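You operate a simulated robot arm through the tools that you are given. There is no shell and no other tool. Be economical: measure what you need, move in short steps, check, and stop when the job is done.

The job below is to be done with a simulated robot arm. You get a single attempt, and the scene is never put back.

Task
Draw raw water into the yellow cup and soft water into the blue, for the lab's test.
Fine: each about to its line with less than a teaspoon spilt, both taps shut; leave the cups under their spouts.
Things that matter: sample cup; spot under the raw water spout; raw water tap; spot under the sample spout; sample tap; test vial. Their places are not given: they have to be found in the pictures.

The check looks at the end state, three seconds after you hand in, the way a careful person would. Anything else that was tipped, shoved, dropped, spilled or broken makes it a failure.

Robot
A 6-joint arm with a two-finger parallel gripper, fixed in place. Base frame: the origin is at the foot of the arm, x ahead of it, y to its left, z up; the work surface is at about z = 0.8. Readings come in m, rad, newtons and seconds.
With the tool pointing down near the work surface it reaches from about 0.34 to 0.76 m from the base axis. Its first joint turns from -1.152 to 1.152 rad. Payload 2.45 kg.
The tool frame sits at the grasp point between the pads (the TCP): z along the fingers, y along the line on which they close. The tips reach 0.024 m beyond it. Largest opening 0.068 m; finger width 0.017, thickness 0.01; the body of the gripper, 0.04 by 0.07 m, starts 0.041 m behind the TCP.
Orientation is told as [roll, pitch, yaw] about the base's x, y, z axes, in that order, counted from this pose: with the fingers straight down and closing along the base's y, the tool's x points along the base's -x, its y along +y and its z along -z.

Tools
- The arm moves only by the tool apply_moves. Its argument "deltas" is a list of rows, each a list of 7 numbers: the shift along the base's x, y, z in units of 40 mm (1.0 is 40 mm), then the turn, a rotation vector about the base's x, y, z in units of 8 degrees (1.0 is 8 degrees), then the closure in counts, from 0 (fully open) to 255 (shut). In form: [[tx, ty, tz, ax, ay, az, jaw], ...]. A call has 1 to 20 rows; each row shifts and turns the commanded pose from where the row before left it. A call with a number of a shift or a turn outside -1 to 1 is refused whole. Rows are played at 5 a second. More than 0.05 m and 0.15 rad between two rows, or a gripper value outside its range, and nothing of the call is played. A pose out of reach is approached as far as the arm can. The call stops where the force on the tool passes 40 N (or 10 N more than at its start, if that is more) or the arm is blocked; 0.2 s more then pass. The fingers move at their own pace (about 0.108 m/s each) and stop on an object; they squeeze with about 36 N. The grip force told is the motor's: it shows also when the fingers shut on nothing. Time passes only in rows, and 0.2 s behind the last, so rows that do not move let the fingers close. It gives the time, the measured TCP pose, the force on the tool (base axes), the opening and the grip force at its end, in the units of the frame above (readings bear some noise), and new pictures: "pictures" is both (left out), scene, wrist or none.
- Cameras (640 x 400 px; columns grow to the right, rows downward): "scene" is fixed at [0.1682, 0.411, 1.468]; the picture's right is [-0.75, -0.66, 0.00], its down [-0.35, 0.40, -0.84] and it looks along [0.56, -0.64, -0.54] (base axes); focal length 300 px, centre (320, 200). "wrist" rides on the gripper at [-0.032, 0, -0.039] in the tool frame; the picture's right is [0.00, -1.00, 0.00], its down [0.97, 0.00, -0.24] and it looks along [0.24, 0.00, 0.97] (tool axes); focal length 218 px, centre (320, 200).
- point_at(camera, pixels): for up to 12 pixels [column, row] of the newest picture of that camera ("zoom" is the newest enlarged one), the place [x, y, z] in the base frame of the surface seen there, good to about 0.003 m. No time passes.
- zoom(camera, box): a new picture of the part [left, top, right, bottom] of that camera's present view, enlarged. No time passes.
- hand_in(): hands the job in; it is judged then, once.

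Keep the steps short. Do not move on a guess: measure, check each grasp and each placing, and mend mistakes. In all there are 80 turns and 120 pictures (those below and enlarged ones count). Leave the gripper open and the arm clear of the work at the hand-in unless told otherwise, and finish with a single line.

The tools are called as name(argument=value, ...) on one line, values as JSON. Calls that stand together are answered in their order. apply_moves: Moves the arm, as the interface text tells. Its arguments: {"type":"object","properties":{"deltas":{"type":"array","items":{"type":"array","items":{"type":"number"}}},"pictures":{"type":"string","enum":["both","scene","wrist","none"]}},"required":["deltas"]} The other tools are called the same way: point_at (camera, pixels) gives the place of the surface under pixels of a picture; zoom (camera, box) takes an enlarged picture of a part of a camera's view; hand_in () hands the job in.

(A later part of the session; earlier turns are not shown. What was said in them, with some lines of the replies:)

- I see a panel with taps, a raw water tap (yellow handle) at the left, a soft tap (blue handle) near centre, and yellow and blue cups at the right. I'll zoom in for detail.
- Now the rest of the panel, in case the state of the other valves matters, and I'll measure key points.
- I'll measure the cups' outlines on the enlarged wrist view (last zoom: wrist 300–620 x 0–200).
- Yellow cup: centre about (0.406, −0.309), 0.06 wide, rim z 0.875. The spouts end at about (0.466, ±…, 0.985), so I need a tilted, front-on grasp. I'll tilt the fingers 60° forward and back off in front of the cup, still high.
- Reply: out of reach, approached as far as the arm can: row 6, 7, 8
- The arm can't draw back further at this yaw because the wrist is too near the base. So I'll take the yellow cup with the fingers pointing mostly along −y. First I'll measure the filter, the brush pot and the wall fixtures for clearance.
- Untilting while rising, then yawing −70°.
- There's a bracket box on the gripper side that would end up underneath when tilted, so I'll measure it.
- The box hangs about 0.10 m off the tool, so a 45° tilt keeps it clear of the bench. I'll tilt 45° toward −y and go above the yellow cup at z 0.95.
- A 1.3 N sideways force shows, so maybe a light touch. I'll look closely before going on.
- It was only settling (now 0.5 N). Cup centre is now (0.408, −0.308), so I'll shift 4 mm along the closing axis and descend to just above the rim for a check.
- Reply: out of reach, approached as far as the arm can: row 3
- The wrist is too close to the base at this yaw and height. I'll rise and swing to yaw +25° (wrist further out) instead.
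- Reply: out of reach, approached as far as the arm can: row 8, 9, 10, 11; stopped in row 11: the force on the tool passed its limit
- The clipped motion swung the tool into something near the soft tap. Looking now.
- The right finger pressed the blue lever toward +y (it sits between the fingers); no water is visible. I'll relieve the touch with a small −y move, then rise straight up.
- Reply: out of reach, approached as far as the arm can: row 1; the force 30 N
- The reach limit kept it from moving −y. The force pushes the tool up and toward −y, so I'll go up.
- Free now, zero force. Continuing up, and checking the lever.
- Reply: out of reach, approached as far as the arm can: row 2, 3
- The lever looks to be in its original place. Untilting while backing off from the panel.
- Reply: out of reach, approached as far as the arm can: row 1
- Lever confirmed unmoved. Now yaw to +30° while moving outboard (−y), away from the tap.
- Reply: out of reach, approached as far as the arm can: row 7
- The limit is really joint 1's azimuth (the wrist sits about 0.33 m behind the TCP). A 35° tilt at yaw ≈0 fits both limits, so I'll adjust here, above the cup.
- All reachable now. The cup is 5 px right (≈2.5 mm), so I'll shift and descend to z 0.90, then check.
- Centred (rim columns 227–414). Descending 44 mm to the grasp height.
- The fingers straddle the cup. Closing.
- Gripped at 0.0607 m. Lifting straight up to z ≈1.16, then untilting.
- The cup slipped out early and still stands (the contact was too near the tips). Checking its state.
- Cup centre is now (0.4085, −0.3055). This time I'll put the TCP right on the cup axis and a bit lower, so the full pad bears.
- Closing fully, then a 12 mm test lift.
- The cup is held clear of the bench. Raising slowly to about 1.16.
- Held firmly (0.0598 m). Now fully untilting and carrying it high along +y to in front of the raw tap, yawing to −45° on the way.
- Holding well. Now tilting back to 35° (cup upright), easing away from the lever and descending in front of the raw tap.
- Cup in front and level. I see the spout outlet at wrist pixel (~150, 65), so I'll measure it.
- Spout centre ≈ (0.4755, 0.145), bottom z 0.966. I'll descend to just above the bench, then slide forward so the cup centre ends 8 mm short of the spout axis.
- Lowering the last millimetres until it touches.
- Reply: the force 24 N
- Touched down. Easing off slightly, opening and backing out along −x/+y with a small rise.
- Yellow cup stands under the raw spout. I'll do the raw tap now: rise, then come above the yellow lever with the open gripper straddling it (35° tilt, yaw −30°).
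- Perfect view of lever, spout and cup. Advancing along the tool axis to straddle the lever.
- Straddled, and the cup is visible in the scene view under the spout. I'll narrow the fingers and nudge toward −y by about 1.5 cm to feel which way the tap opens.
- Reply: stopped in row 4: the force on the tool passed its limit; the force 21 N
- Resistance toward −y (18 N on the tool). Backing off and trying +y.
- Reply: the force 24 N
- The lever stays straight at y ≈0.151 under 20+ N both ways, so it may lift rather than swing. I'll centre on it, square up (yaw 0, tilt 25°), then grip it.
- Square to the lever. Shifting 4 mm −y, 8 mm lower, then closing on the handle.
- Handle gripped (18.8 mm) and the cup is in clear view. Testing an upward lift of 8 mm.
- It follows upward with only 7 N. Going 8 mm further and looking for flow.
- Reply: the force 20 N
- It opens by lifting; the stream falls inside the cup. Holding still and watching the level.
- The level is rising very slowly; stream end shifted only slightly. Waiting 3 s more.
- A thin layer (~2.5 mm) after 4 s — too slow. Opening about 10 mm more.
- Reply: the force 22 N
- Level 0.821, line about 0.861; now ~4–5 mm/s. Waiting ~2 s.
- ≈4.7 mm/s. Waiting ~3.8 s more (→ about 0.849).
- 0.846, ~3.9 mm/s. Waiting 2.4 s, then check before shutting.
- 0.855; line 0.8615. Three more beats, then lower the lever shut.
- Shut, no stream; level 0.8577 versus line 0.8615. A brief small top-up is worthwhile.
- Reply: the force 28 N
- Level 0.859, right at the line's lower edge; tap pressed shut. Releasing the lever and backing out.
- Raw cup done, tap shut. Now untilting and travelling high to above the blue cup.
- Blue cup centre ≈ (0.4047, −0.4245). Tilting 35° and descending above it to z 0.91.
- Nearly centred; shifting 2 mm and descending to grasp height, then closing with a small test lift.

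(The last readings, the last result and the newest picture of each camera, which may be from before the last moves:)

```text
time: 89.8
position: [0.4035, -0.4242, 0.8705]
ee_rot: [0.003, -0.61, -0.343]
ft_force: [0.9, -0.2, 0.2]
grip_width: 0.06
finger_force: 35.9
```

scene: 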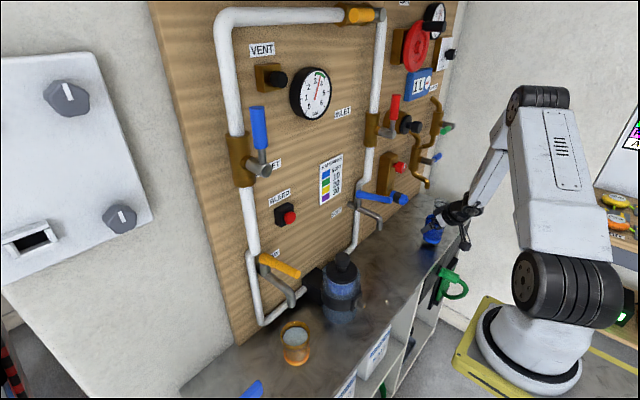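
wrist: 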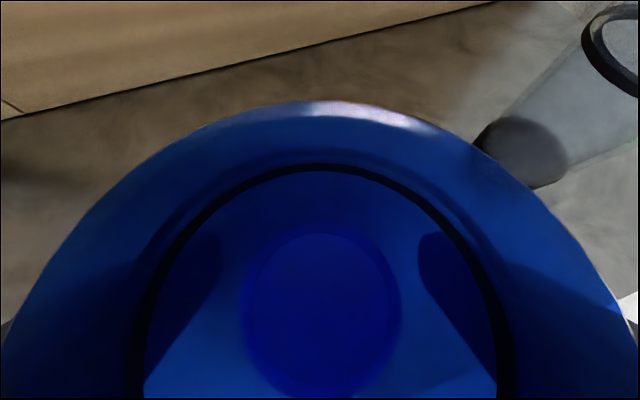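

Held (0.060). Carrying it low in front of the wall to (0.40, −0.205), yawing to +45°.

apply_moves(deltas=[[0, 0, 0.5, 0, 0, 0, 255], [0, 0.55, 0, 0, 0, 0.806, 255], [0, 0.55, 0, 0, 0, 0.806, 255], [0, 0.55, 0, 0, 0, 0.806, 255], [0, 0.55, 0, 0, 0, 0.806, 255], [0, 0.55, 0, 0, 0, 0.806, 255], [0, 0.55, 0, 0, 0, 0.806, 255], [0, 0.55, 0, 0, 0, 0.806, 255], [0, 0.55, 0, 0, 0, 0.806, 255], [0, 0.55, 0, 0, 0, 0.806, 255], [0, 0.55, 0, 0, 0, 0.806, 255], [0, 0, 0, 0, 0, 0, 255], [0, 0, 0, 0, 0, 0, 255]], pictures="both")

```text
time: 92.7
position: [0.4024, -0.2053, 0.89]
ee_rot: [0.002, -0.609, 0.784]
ft_force: [0.0, -0.1, -1.3]
grip_width: 0.06
finger_force: 35.8
```

scene: 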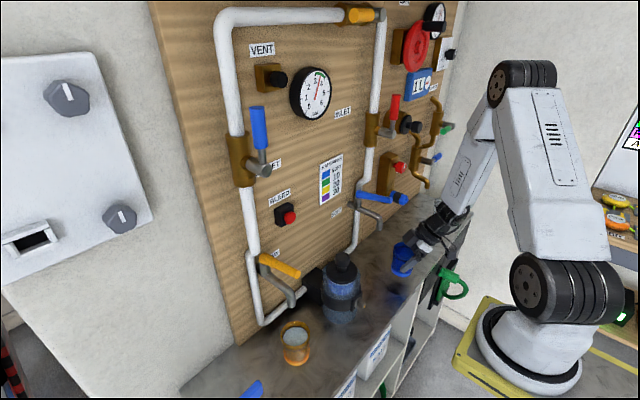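
wrist: 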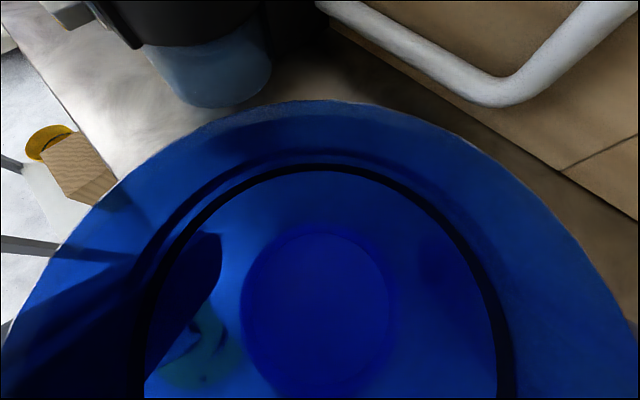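

zoom(camera="scene", box=[340, 180, 420, 230])

point_at(camera="zoom", pixels=[[290, 340], [322, 345], [350, 335], [322, 320], [380, 155], [300, 145], [200, 100]])

```text
8.00 times, centred on (380, 205) of scene
```

zoom: 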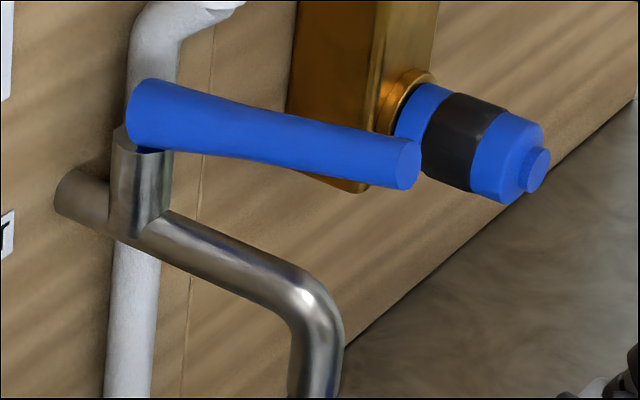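

```text
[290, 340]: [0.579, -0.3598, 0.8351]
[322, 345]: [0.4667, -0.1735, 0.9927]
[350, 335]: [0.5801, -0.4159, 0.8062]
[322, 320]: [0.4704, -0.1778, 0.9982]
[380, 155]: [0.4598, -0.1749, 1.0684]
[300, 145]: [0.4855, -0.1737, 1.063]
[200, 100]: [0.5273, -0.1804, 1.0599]
```

Soft spout centre ≈ (0.474, −0.183). Lowering and sliding in to (0.468, −0.189).

apply_moves(deltas=[[0, 0, -0.4, 0, 0, 0, 255], [0, 0, -0.35, 0, 0, 0, 255], [0.41, 0.1, 0, 0, 0, 0, 255], [0.41, 0.1, 0, 0, 0, 0, 255], [0.41, 0.1, 0, 0, 0, 0, 255], [0.41, 0.1, 0, 0, 0, 0, 255], [0, 0, -0.1, 0, 0, 0, 255], [0, 0, -0.05, 0, 0, 0, 255], [0, 0, 0, 0, 0, 0, 255]], pictures="scene")

zoom(camera="scene", box=[340, 180, 452, 270])

```text
time: 94.7
position: [0.4698, -0.1887, 0.855]
ee_rot: [0.003, -0.611, 0.783]
ft_force: [-0.2, 0.6, -0.8]
grip_width: 0.0601
finger_force: 36.3
```

scene: 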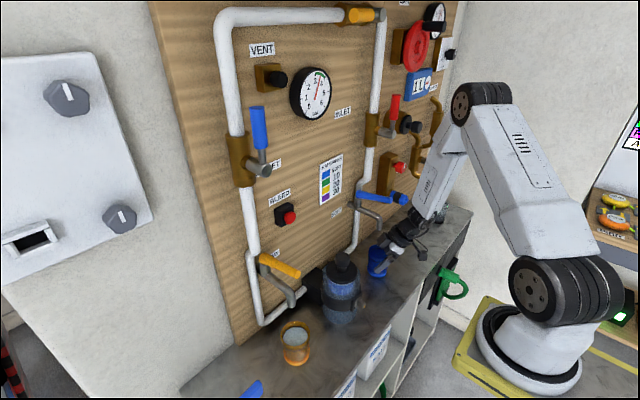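

```text
4.44 times, centred on (396, 225) of scene
```

zoom: 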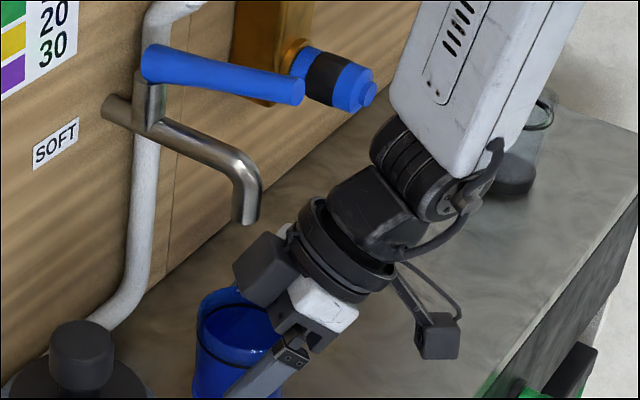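

Well placed beneath the spout. Touching down, easing off and opening.

apply_moves(deltas=[[0, 0, -0.04, 0, 0, 0, 255], [0, 0, -0.03, 0, 0, 0, 255], [0, 0, 0, 0, 0, 0, 255]], pictures="none")

```text
time: 95.5
position: [0.4701, -0.1885, 0.851]
ee_rot: [0.002, -0.609, 0.781]
ft_force: [-0.6, 0.6, 0.4]
grip_width: 0.06
finger_force: 35.5
```

apply_moves(deltas=[[0, 0, -0.02, 0, 0, 0, 255], [0, 0, 0, 0, 0, 0, 255], [0, 0, 0, 0, 0, 0, 60], [0, 0, 0, 0, 0, 0, 0], [0, 0, 0, 0, 0, 0, 0], [-0.2, -0.2, 0, 0, 0, 0, 0], [-0.35, -0.35, 0, 0, 0, 0, 0], [-0.35, -0.35, 0, 0, 0, 0, 0], [-0.35, -0.35, 0, 0, 0, 0, 0], [-0.3, -0.3, 0.5, 0, 0, 0, 0], [0, 0, 0.9, 0, 0, 0, 0], [0, 0, 0.9, 0, 0, 0, 0], [0, 0, 0.9, 0, 0, 0, 0], [0, 0, 0, 0, 0, 0, 0]], pictures="both")

zoom(camera="scene", box=[330, 180, 442, 290])

```text
time: 98.5
position: [0.4082, -0.2493, 0.9805]
ee_rot: [0.002, -0.61, 0.782]
ft_force: [0.2, -0.3, 0.5]
grip_width: 0.0682
finger_force: 0.0
```

scene: 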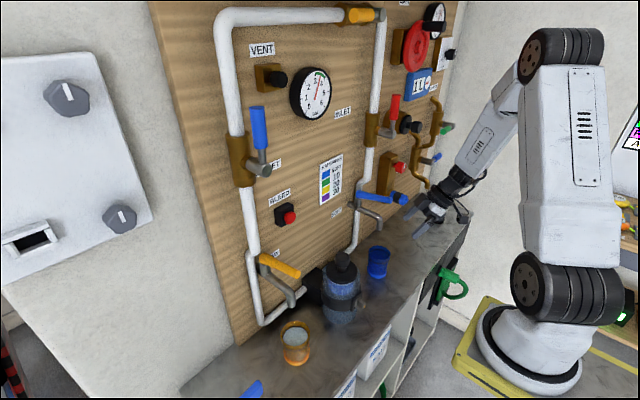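
wrist: 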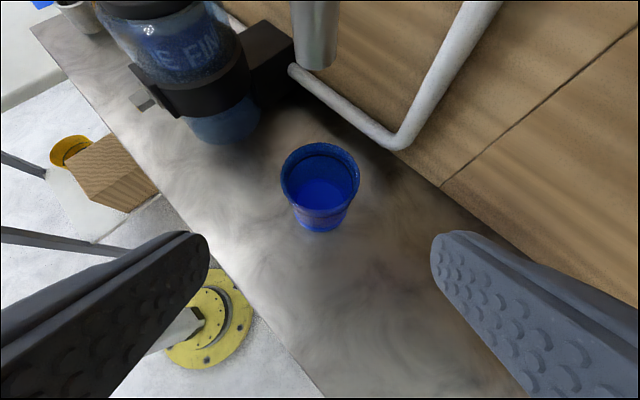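

```text
3.64 times, centred on (386, 235) of scene
```

zoom: 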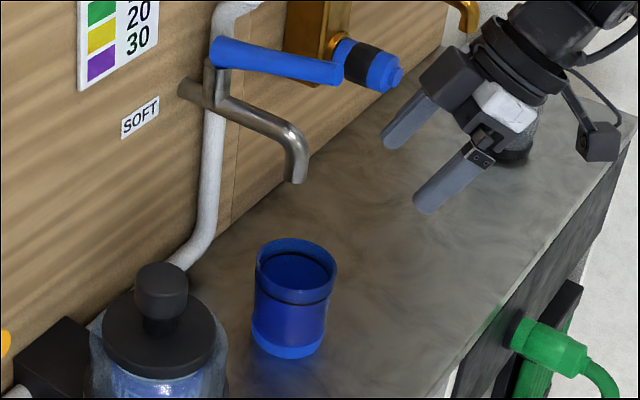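

point_at(camera="zoom", pixels=[[257, 262], [335, 270], [300, 240], [290, 297], [295, 181], [285, 178], [303, 178]])

point_at(camera="wrist", pixels=[[283, 175], [358, 177], [320, 145], [318, 212], [312, 64], [298, 62], [332, 62]])

```text
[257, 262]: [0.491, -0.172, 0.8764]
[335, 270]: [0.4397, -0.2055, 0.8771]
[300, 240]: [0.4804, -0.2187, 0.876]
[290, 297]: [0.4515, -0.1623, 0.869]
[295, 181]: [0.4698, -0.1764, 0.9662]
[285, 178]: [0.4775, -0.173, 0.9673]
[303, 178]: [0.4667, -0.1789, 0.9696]
```

```text
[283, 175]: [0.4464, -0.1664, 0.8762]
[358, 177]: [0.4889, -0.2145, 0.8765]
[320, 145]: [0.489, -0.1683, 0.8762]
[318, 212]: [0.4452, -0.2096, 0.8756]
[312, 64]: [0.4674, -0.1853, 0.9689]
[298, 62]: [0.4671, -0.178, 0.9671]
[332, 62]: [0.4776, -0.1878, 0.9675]
```

Cup centre (0.466, −0.190), spout (0.475, −0.180): well inside. Now up and squaring to the soft lever (yaw 0, tilt 25°).

apply_moves(deltas=[[0, 0, 0.95, 0, 0, 0, 0], [0, 0, 0.95, 0, 0, 0, 0], [0, 0, 0.95, 0, 0, 0, 0], [0, 0, 0.95, 0, 0, 0, 0], [0, 0, 0.95, 0, 0, 0, 0], [0, 0.28, 0, 0, 0, -0.934, 0], [0, 0.28, 0, 0, 0, -0.934, 0], [0, 0.28, 0, 0, 0, -0.934, 0], [0, 0.28, 0, 0, 0, -0.934, 0], [0, 0.28, 0, 0, 0, -0.934, 0], [0, 0.28, 0, 0, 0, -0.934, 0], [0, 0, 0, 0, 0.6, 0, 0], [0, 0, 0, 0, 0.6, 0, 0], [0, 0, 0, 0, 0, 0, 0], [0, 0, 0, 0, 0, 0, 0]], pictures="wrist")

```text
time: 101.7
position: [0.4077, -0.1841, 1.1688]
ee_rot: [0.0, -0.442, 0.0]
ft_force: [0.2, 0.1, 0.3]
grip_width: 0.0683
finger_force: 0.0
```

wrist: 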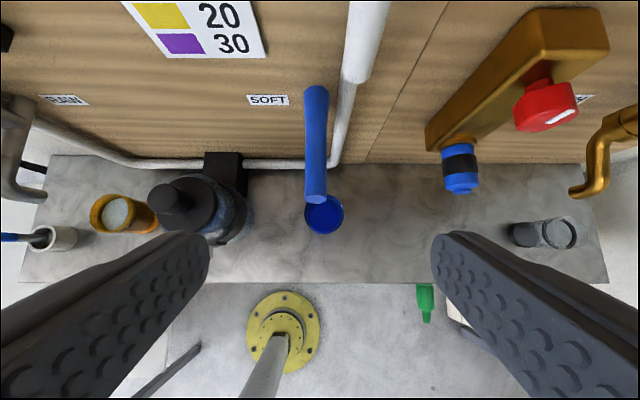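

Aligned: lever at column 316. Advancing onto it.

apply_moves(deltas=[[0.3, 0.05, -0.4, 0, 0, 0, 0], [0.4, 0, -0.6, 0, 0, 0, 0], [0.4, 0, -0.6, 0, 0, 0, 0], [0.3, 0, -0.6, 0, 0, 0, 0], [0.18, 0, -0.45, 0, 0, 0, 0], [0, 0, 0, 0, 0, 0, 0], [0, 0, 0, 0, 0, 0, 0]], pictures="wrist")

```text
time: 103.2
position: [0.4714, -0.1823, 1.0627]
ee_rot: [0.001, -0.443, 0.002]
ft_force: [-1.1, -0.5, -0.8]
grip_width: 0.0681
finger_force: 0.0
```

wrist: 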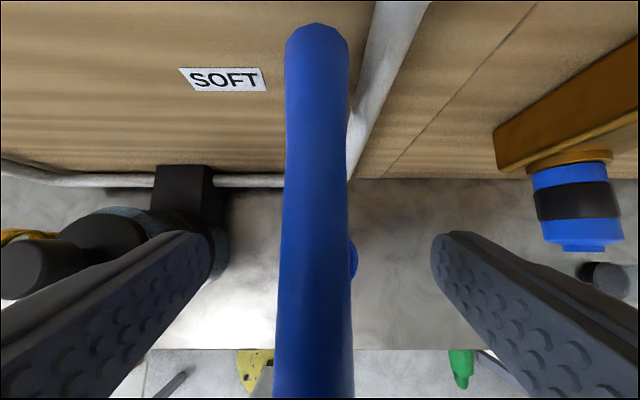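

Centred. Closing on the handle and checking the scene view of the cup.

apply_moves(deltas=[[0, 0.025, 0, 0, 0, 0, 0], [0, 0, 0, 0, 0, 0, 100], [0, 0, 0, 0, 0, 0, 200], [0, 0, 0, 0, 0, 0, 200], [0, 0, 0, 0, 0, 0, 200]], pictures="none")

zoom(camera="scene", box=[340, 190, 420, 290])

```text
time: 104.5
position: [0.4724, -0.1809, 1.0638]
ee_rot: [0.002, -0.441, -0.002]
ft_force: [0.4, -3.3, -1.6]
grip_width: 0.019
finger_force: 37.0
```

```text
4.00 times, centred on (380, 240) of scene
```

zoom: 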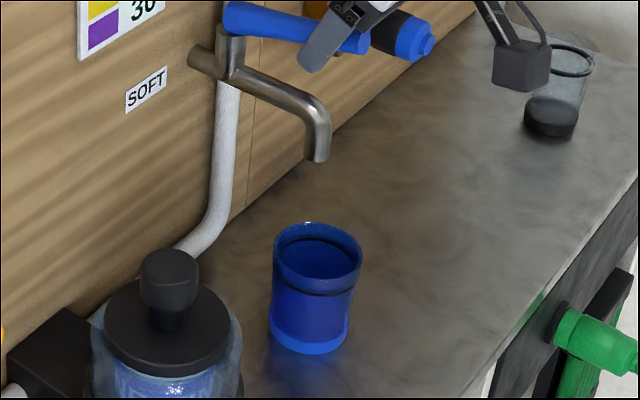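

Gripped. Opening by 24 mm lift and checking right away that the stream falls in the cup.

apply_moves(deltas=[[0, 0, 0.3, 0, 0, 0, 200], [0, 0, 0.32, 0, 0, 0, 200]], pictures="none")

zoom(camera="scene", box=[350, 215, 406, 285])

```text
time: 105.0
position: [0.4719, -0.1806, 1.0874]
ee_rot: [0.002, -0.444, -0.001]
ft_force: [17.7, -1.5, -16.1]
grip_width: 0.0193
finger_force: 36.7
```

```text
5.71 times, centred on (378, 250) of scene
```

zoom: 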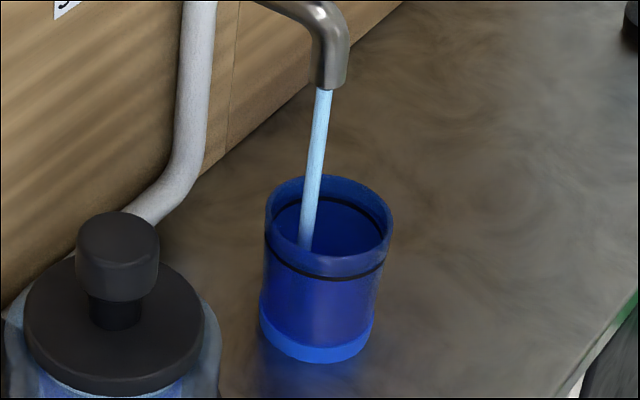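

Stream falls inside the cup. Holding about 4 s.

apply_moves(deltas=[[0, 0, 0, 0, 0, 0, 200], [0, 0, 0, 0, 0, 0, 200], [0, 0, 0, 0, 0, 0, 200], [0, 0, 0, 0, 0, 0, 200], [0, 0, 0, 0, 0, 0, 200], [0, 0, 0, 0, 0, 0, 200], [0, 0, 0, 0, 0, 0, 200], [0, 0, 0, 0, 0, 0, 200], [0, 0, 0, 0, 0, 0, 200], [0, 0, 0, 0, 0, 0, 200], [0, 0, 0, 0, 0, 0, 200], [0, 0, 0, 0, 0, 0, 200], [0, 0, 0, 0, 0, 0, 200], [0, 0, 0, 0, 0, 0, 200], [0, 0, 0, 0, 0, 0, 200], [0, 0, 0, 0, 0, 0, 200], [0, 0, 0, 0, 0, 0, 200], [0, 0, 0, 0, 0, 0, 200], [0, 0, 0, 0, 0, 0, 200]], pictures="none")

zoom(camera="scene", box=[350, 215, 406, 285])

point_at(camera="zoom", pixels=[[290, 240], [340, 240], [360, 235], [345, 225], [320, 280], [335, 202]])

```text
time: 109.0
position: [0.4723, -0.1796, 1.0879]
ee_rot: [0.002, -0.443, -0.002]
ft_force: [21.2, 9.5, -8.6]
grip_width: 0.0191
finger_force: 36.9
```

```text
5.71 times, centred on (378, 250) of scene
```

zoom: 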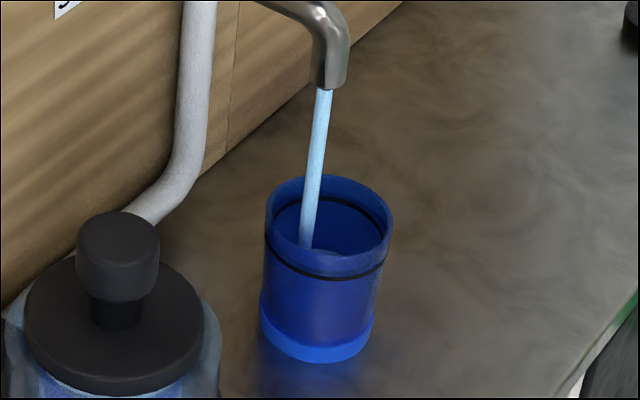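

```text
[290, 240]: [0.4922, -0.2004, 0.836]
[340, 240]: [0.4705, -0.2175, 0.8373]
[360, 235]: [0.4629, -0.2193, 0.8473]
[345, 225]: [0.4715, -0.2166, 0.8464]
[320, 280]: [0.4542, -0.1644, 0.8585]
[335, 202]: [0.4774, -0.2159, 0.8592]
```

point_at(camera="zoom", pixels=[[325, 250], [345, 250], [335, 247], [330, 254]])

zoom(camera="scene", box=[369, 240, 389, 264])

```text
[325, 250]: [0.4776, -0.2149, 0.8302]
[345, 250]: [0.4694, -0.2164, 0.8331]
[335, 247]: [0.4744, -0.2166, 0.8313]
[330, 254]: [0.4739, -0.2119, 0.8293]
```

```text
16.00 times, centred on (379, 252) of scene
```

zoom: 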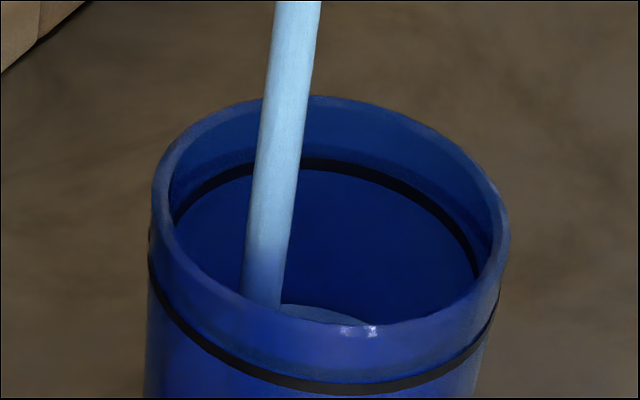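

Level ≈0.830, line ≈0.860. Holding another 4 s.

apply_moves(deltas=[[0, 0, 0, 0, 0, 0, 200], [0, 0, 0, 0, 0, 0, 200], [0, 0, 0, 0, 0, 0, 200], [0, 0, 0, 0, 0, 0, 200], [0, 0, 0, 0, 0, 0, 200], [0, 0, 0, 0, 0, 0, 200], [0, 0, 0, 0, 0, 0, 200], [0, 0, 0, 0, 0, 0, 200], [0, 0, 0, 0, 0, 0, 200], [0, 0, 0, 0, 0, 0, 200], [0, 0, 0, 0, 0, 0, 200], [0, 0, 0, 0, 0, 0, 200], [0, 0, 0, 0, 0, 0, 200], [0, 0, 0, 0, 0, 0, 200], [0, 0, 0, 0, 0, 0, 200], [0, 0, 0, 0, 0, 0, 200], [0, 0, 0, 0, 0, 0, 200], [0, 0, 0, 0, 0, 0, 200]], pictures="none")

zoom(camera="scene", box=[369, 240, 389, 264])

point_at(camera="zoom", pixels=[[320, 300], [350, 300], [330, 280], [380, 290], [320, 310]])

```text
time: 112.8
position: [0.4721, -0.1796, 1.0879]
ee_rot: [0.002, -0.444, 0.0]
ft_force: [21.0, 9.5, -4.4]
grip_width: 0.0189
finger_force: 36.8
```

```text
16.00 times, centred on (379, 252) of scene
```

zoom: 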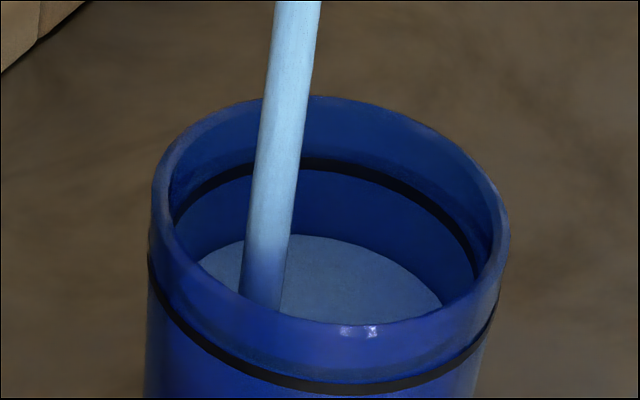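

```text
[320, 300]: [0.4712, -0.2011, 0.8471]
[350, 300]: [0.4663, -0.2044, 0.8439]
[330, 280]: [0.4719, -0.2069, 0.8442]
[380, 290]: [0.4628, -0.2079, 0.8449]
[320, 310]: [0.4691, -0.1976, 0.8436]
```

0.845, ~3.9 mm/s. Holding 3.2 s then lowering the lever shut in the same call.

apply_moves(deltas=[[0, 0, 0, 0, 0, 0, 200], [0, 0, 0, 0, 0, 0, 200], [0, 0, 0, 0, 0, 0, 200], [0, 0, 0, 0, 0, 0, 200], [0, 0, 0, 0, 0, 0, 200], [0, 0, 0, 0, 0, 0, 200], [0, 0, 0, 0, 0, 0, 200], [0, 0, 0, 0, 0, 0, 200], [0, 0, 0, 0, 0, 0, 200], [0, 0, 0, 0, 0, 0, 200], [0, 0, 0, 0, 0, 0, 200], [0, 0, 0, 0, 0, 0, 200], [0, 0, 0, 0, 0, 0, 200], [0, 0, 0, 0, 0, 0, 200], [0, 0, 0, 0, 0, 0, 200], [0, 0, 0, 0, 0, 0, 200], [0, 0, -0.25, 0, 0, 0, 200], [0, 0, -0.25, 0, 0, 0, 200], [0, 0, -0.13, 0, 0, 0, 200], [0, 0, -0.05, 0, 0, 0, 200]], pictures="none")

zoom(camera="scene", box=[369, 240, 389, 264])

point_at(camera="zoom", pixels=[[320, 300], [350, 260], [330, 240], [380, 280], [300, 230]])

```text
time: 117.0
position: [0.4705, -0.1797, 1.0612]
ee_rot: [0.002, -0.447, -0.002]
ft_force: [-12.8, -0.1, 24.5]
grip_width: 0.0189
finger_force: 36.8
```

```text
16.00 times, centred on (379, 252) of scene
```

zoom: 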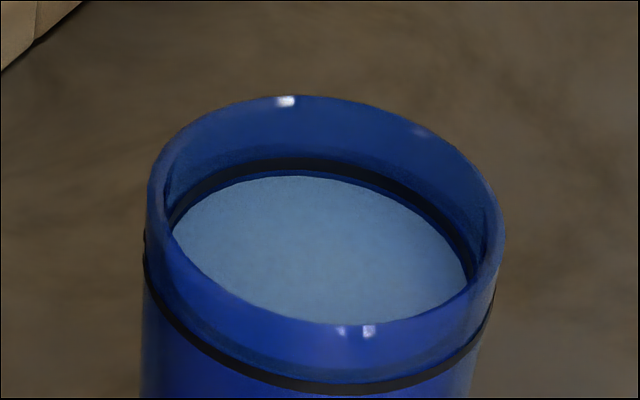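

```text
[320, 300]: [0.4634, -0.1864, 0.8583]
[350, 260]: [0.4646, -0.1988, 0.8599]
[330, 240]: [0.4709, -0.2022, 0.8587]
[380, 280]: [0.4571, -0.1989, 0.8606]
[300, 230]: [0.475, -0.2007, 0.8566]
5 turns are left
```

Level ≈0.859, at the line, and the tap is shut. Releasing and backing the arm clear.

apply_moves(deltas=[[0, 0, 0.03, 0, 0, 0, 200], [0, 0, 0, 0, 0, 0, 60], [0, 0, 0, 0, 0, 0, 0], [0, 0, 0, 0, 0, 0, 0], [-0.1, 0, 0.3, 0, 0, 0, 0], [-0.3, 0, 0.7, 0, 0, 0, 0], [-0.4, 0, 0.8, 0, 0, 0, 0], [-0.5, 0, 0.6, 0, 0, 0, 0], [-0.3, 0, 0.8, 0, 0, 0, 0], [0, 0, 0.8, 0, 0.5, 0, 0], [0, 0, 0, 0, 0.5, 0, 0], [0, 0, 0, 0, 0, 0, 0]], pictures="scene")

zoom(camera="scene", box=[250, 180, 430, 380])

```text
time: 119.7
position: [0.4068, -0.1809, 1.222]
ee_rot: [0.0, -0.303, 0.0]
ft_force: [0.8, 0.3, 0.6]
grip_width: 0.0683
finger_force: 0.1
```

scene: 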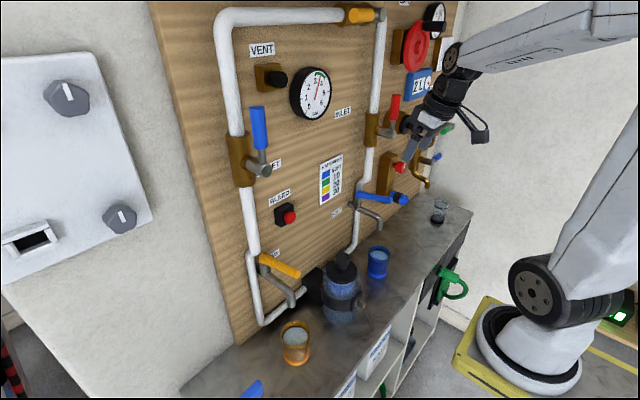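

```text
2.00 times, centred on (340, 280) of scene
4 turns are left
```

zoom: 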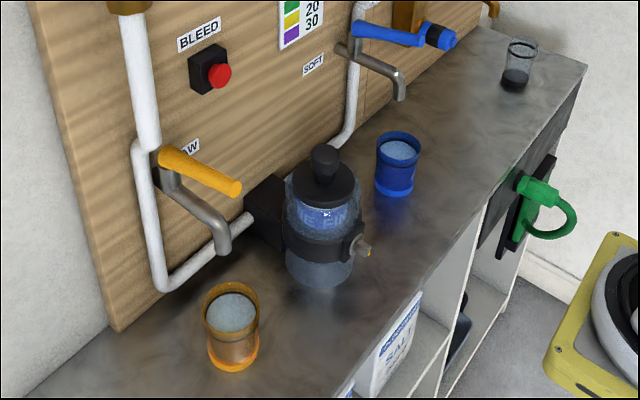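

Both cups are at their lines under their spouts, both taps are shut with no stream, the bench is dry, and the gripper is open and clear. Handing in.

hand_in()

```text
The job is handed in.
```

The yellow cup holds raw water and the blue cup soft water, each filled to within about 3 mm below its line; both taps are shut, both cups are under their spouts, and I saw no spill.
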